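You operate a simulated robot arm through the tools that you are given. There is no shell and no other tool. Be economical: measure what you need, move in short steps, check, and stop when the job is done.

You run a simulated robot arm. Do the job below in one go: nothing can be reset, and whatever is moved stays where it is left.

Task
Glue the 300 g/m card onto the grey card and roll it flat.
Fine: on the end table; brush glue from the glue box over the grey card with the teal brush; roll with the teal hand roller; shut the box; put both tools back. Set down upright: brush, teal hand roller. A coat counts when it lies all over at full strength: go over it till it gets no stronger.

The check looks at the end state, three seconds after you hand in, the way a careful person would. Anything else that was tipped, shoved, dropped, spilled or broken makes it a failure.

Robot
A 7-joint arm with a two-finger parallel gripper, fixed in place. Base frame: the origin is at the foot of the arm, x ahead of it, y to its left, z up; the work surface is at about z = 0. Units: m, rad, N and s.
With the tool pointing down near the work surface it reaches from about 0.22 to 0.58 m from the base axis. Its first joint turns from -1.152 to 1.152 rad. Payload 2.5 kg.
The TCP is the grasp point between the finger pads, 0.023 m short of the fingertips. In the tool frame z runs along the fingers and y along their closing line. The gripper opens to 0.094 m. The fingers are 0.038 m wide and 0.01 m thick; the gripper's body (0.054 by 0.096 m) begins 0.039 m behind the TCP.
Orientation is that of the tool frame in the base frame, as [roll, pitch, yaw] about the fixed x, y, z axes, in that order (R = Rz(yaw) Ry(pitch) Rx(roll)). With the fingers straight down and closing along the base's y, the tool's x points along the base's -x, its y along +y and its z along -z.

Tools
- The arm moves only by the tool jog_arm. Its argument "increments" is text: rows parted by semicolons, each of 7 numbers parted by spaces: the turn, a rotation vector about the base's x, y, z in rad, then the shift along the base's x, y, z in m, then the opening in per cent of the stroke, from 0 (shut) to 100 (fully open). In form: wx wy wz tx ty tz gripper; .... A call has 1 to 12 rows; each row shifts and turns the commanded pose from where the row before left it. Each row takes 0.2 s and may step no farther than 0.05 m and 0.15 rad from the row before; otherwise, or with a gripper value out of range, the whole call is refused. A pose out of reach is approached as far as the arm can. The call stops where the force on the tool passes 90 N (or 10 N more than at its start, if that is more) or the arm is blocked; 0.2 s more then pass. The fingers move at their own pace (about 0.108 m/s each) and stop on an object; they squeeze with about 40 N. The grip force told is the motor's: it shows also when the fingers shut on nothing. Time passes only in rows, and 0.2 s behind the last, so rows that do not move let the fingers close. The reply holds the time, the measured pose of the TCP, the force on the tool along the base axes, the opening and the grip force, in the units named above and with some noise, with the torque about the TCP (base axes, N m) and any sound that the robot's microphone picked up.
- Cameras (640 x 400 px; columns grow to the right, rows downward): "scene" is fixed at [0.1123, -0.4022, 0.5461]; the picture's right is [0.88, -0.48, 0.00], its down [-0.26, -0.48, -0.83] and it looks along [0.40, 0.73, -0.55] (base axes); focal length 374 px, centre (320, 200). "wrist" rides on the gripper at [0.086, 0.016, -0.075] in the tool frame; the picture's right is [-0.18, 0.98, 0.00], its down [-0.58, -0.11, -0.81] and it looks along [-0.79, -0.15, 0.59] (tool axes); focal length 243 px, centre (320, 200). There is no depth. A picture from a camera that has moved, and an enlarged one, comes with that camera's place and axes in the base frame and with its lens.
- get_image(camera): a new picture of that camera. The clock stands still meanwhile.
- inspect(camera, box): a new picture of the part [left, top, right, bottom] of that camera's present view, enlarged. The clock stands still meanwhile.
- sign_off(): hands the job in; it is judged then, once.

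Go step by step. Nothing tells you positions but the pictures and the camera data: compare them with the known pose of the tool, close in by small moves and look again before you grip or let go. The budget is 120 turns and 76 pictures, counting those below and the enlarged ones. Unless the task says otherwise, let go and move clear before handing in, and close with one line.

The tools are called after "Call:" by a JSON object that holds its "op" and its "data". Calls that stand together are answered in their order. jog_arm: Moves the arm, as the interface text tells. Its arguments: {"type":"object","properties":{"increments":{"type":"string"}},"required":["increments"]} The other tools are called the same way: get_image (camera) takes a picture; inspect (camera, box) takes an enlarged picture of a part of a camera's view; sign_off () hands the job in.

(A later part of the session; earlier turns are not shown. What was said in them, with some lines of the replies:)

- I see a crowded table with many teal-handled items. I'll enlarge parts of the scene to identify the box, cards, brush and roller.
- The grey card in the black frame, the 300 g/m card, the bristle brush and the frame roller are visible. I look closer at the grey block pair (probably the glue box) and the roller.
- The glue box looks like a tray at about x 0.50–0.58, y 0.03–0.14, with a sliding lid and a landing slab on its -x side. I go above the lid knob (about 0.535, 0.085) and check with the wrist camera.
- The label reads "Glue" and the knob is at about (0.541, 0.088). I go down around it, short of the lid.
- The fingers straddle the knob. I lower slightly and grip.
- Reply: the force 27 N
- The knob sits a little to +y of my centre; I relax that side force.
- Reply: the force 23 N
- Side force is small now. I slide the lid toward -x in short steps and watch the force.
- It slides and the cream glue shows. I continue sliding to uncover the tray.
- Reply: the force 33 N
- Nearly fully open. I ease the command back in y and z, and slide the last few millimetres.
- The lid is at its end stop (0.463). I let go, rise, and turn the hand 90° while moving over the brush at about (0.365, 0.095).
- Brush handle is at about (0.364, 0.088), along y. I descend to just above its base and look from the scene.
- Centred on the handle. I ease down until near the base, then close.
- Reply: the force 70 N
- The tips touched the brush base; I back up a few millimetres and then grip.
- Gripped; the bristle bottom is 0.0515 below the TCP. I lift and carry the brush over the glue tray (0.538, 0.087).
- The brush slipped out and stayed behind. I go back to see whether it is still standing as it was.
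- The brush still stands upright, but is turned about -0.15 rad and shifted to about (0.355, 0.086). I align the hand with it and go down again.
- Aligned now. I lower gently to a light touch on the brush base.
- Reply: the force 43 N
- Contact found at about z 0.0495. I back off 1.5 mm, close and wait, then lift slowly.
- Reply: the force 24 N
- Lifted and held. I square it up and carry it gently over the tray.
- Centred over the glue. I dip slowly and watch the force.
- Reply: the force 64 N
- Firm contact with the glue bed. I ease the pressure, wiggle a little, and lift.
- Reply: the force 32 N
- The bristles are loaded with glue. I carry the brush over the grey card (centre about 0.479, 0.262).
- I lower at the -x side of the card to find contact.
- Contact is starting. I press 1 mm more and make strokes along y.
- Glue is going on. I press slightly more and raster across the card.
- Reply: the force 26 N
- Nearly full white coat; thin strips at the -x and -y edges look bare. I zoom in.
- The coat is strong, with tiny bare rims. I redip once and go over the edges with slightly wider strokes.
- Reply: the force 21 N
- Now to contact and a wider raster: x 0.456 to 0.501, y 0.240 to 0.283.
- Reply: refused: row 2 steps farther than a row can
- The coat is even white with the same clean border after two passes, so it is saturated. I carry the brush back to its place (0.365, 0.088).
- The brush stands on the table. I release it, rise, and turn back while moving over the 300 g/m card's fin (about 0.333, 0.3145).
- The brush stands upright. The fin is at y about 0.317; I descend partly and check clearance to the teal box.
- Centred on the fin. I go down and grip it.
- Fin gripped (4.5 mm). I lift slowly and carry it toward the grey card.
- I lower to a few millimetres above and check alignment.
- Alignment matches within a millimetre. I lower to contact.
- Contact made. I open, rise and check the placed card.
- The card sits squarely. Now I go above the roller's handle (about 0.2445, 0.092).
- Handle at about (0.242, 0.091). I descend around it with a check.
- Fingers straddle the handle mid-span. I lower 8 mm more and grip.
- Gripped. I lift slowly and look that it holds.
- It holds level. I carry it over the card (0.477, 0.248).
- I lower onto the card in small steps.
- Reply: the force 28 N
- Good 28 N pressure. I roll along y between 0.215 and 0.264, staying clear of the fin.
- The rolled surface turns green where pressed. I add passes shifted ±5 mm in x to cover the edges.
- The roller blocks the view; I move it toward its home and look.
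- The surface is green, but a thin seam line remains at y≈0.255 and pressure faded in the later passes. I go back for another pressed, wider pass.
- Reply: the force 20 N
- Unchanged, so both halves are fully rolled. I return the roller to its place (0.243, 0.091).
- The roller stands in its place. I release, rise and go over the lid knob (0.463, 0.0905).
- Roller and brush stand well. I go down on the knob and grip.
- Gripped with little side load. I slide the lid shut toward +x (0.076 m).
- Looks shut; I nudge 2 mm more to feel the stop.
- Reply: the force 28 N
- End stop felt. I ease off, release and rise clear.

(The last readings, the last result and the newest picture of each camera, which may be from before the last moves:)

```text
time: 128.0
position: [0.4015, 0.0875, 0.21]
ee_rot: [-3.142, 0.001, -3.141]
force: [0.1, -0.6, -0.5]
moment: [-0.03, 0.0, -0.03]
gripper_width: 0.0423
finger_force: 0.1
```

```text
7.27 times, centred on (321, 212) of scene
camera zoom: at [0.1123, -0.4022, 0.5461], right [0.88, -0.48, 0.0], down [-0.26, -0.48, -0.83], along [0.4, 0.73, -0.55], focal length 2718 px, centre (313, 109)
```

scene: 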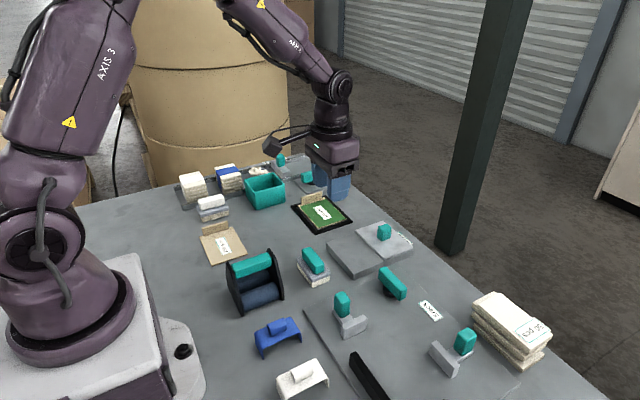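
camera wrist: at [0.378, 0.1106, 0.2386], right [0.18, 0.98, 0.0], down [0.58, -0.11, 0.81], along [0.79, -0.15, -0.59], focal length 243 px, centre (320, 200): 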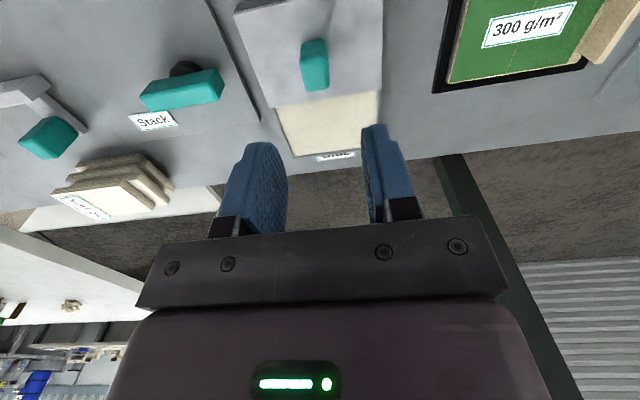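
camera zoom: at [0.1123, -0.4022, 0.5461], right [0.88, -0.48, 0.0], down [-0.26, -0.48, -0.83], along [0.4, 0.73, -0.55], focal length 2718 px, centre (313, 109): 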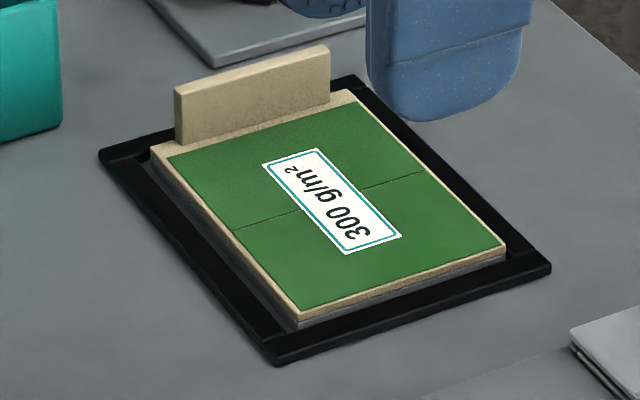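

The lid is shut against its stop, the card lies square and rolled, and the brush and roller stand upright in their places. I hand in now.

Call:
{"op": "sign_off", "data": {}}

```text
The job is handed in.
```

The 300 g/m card is glued onto the grey card and rolled flat, the glue box is shut, and the brush and roller are back in place, standing upright.
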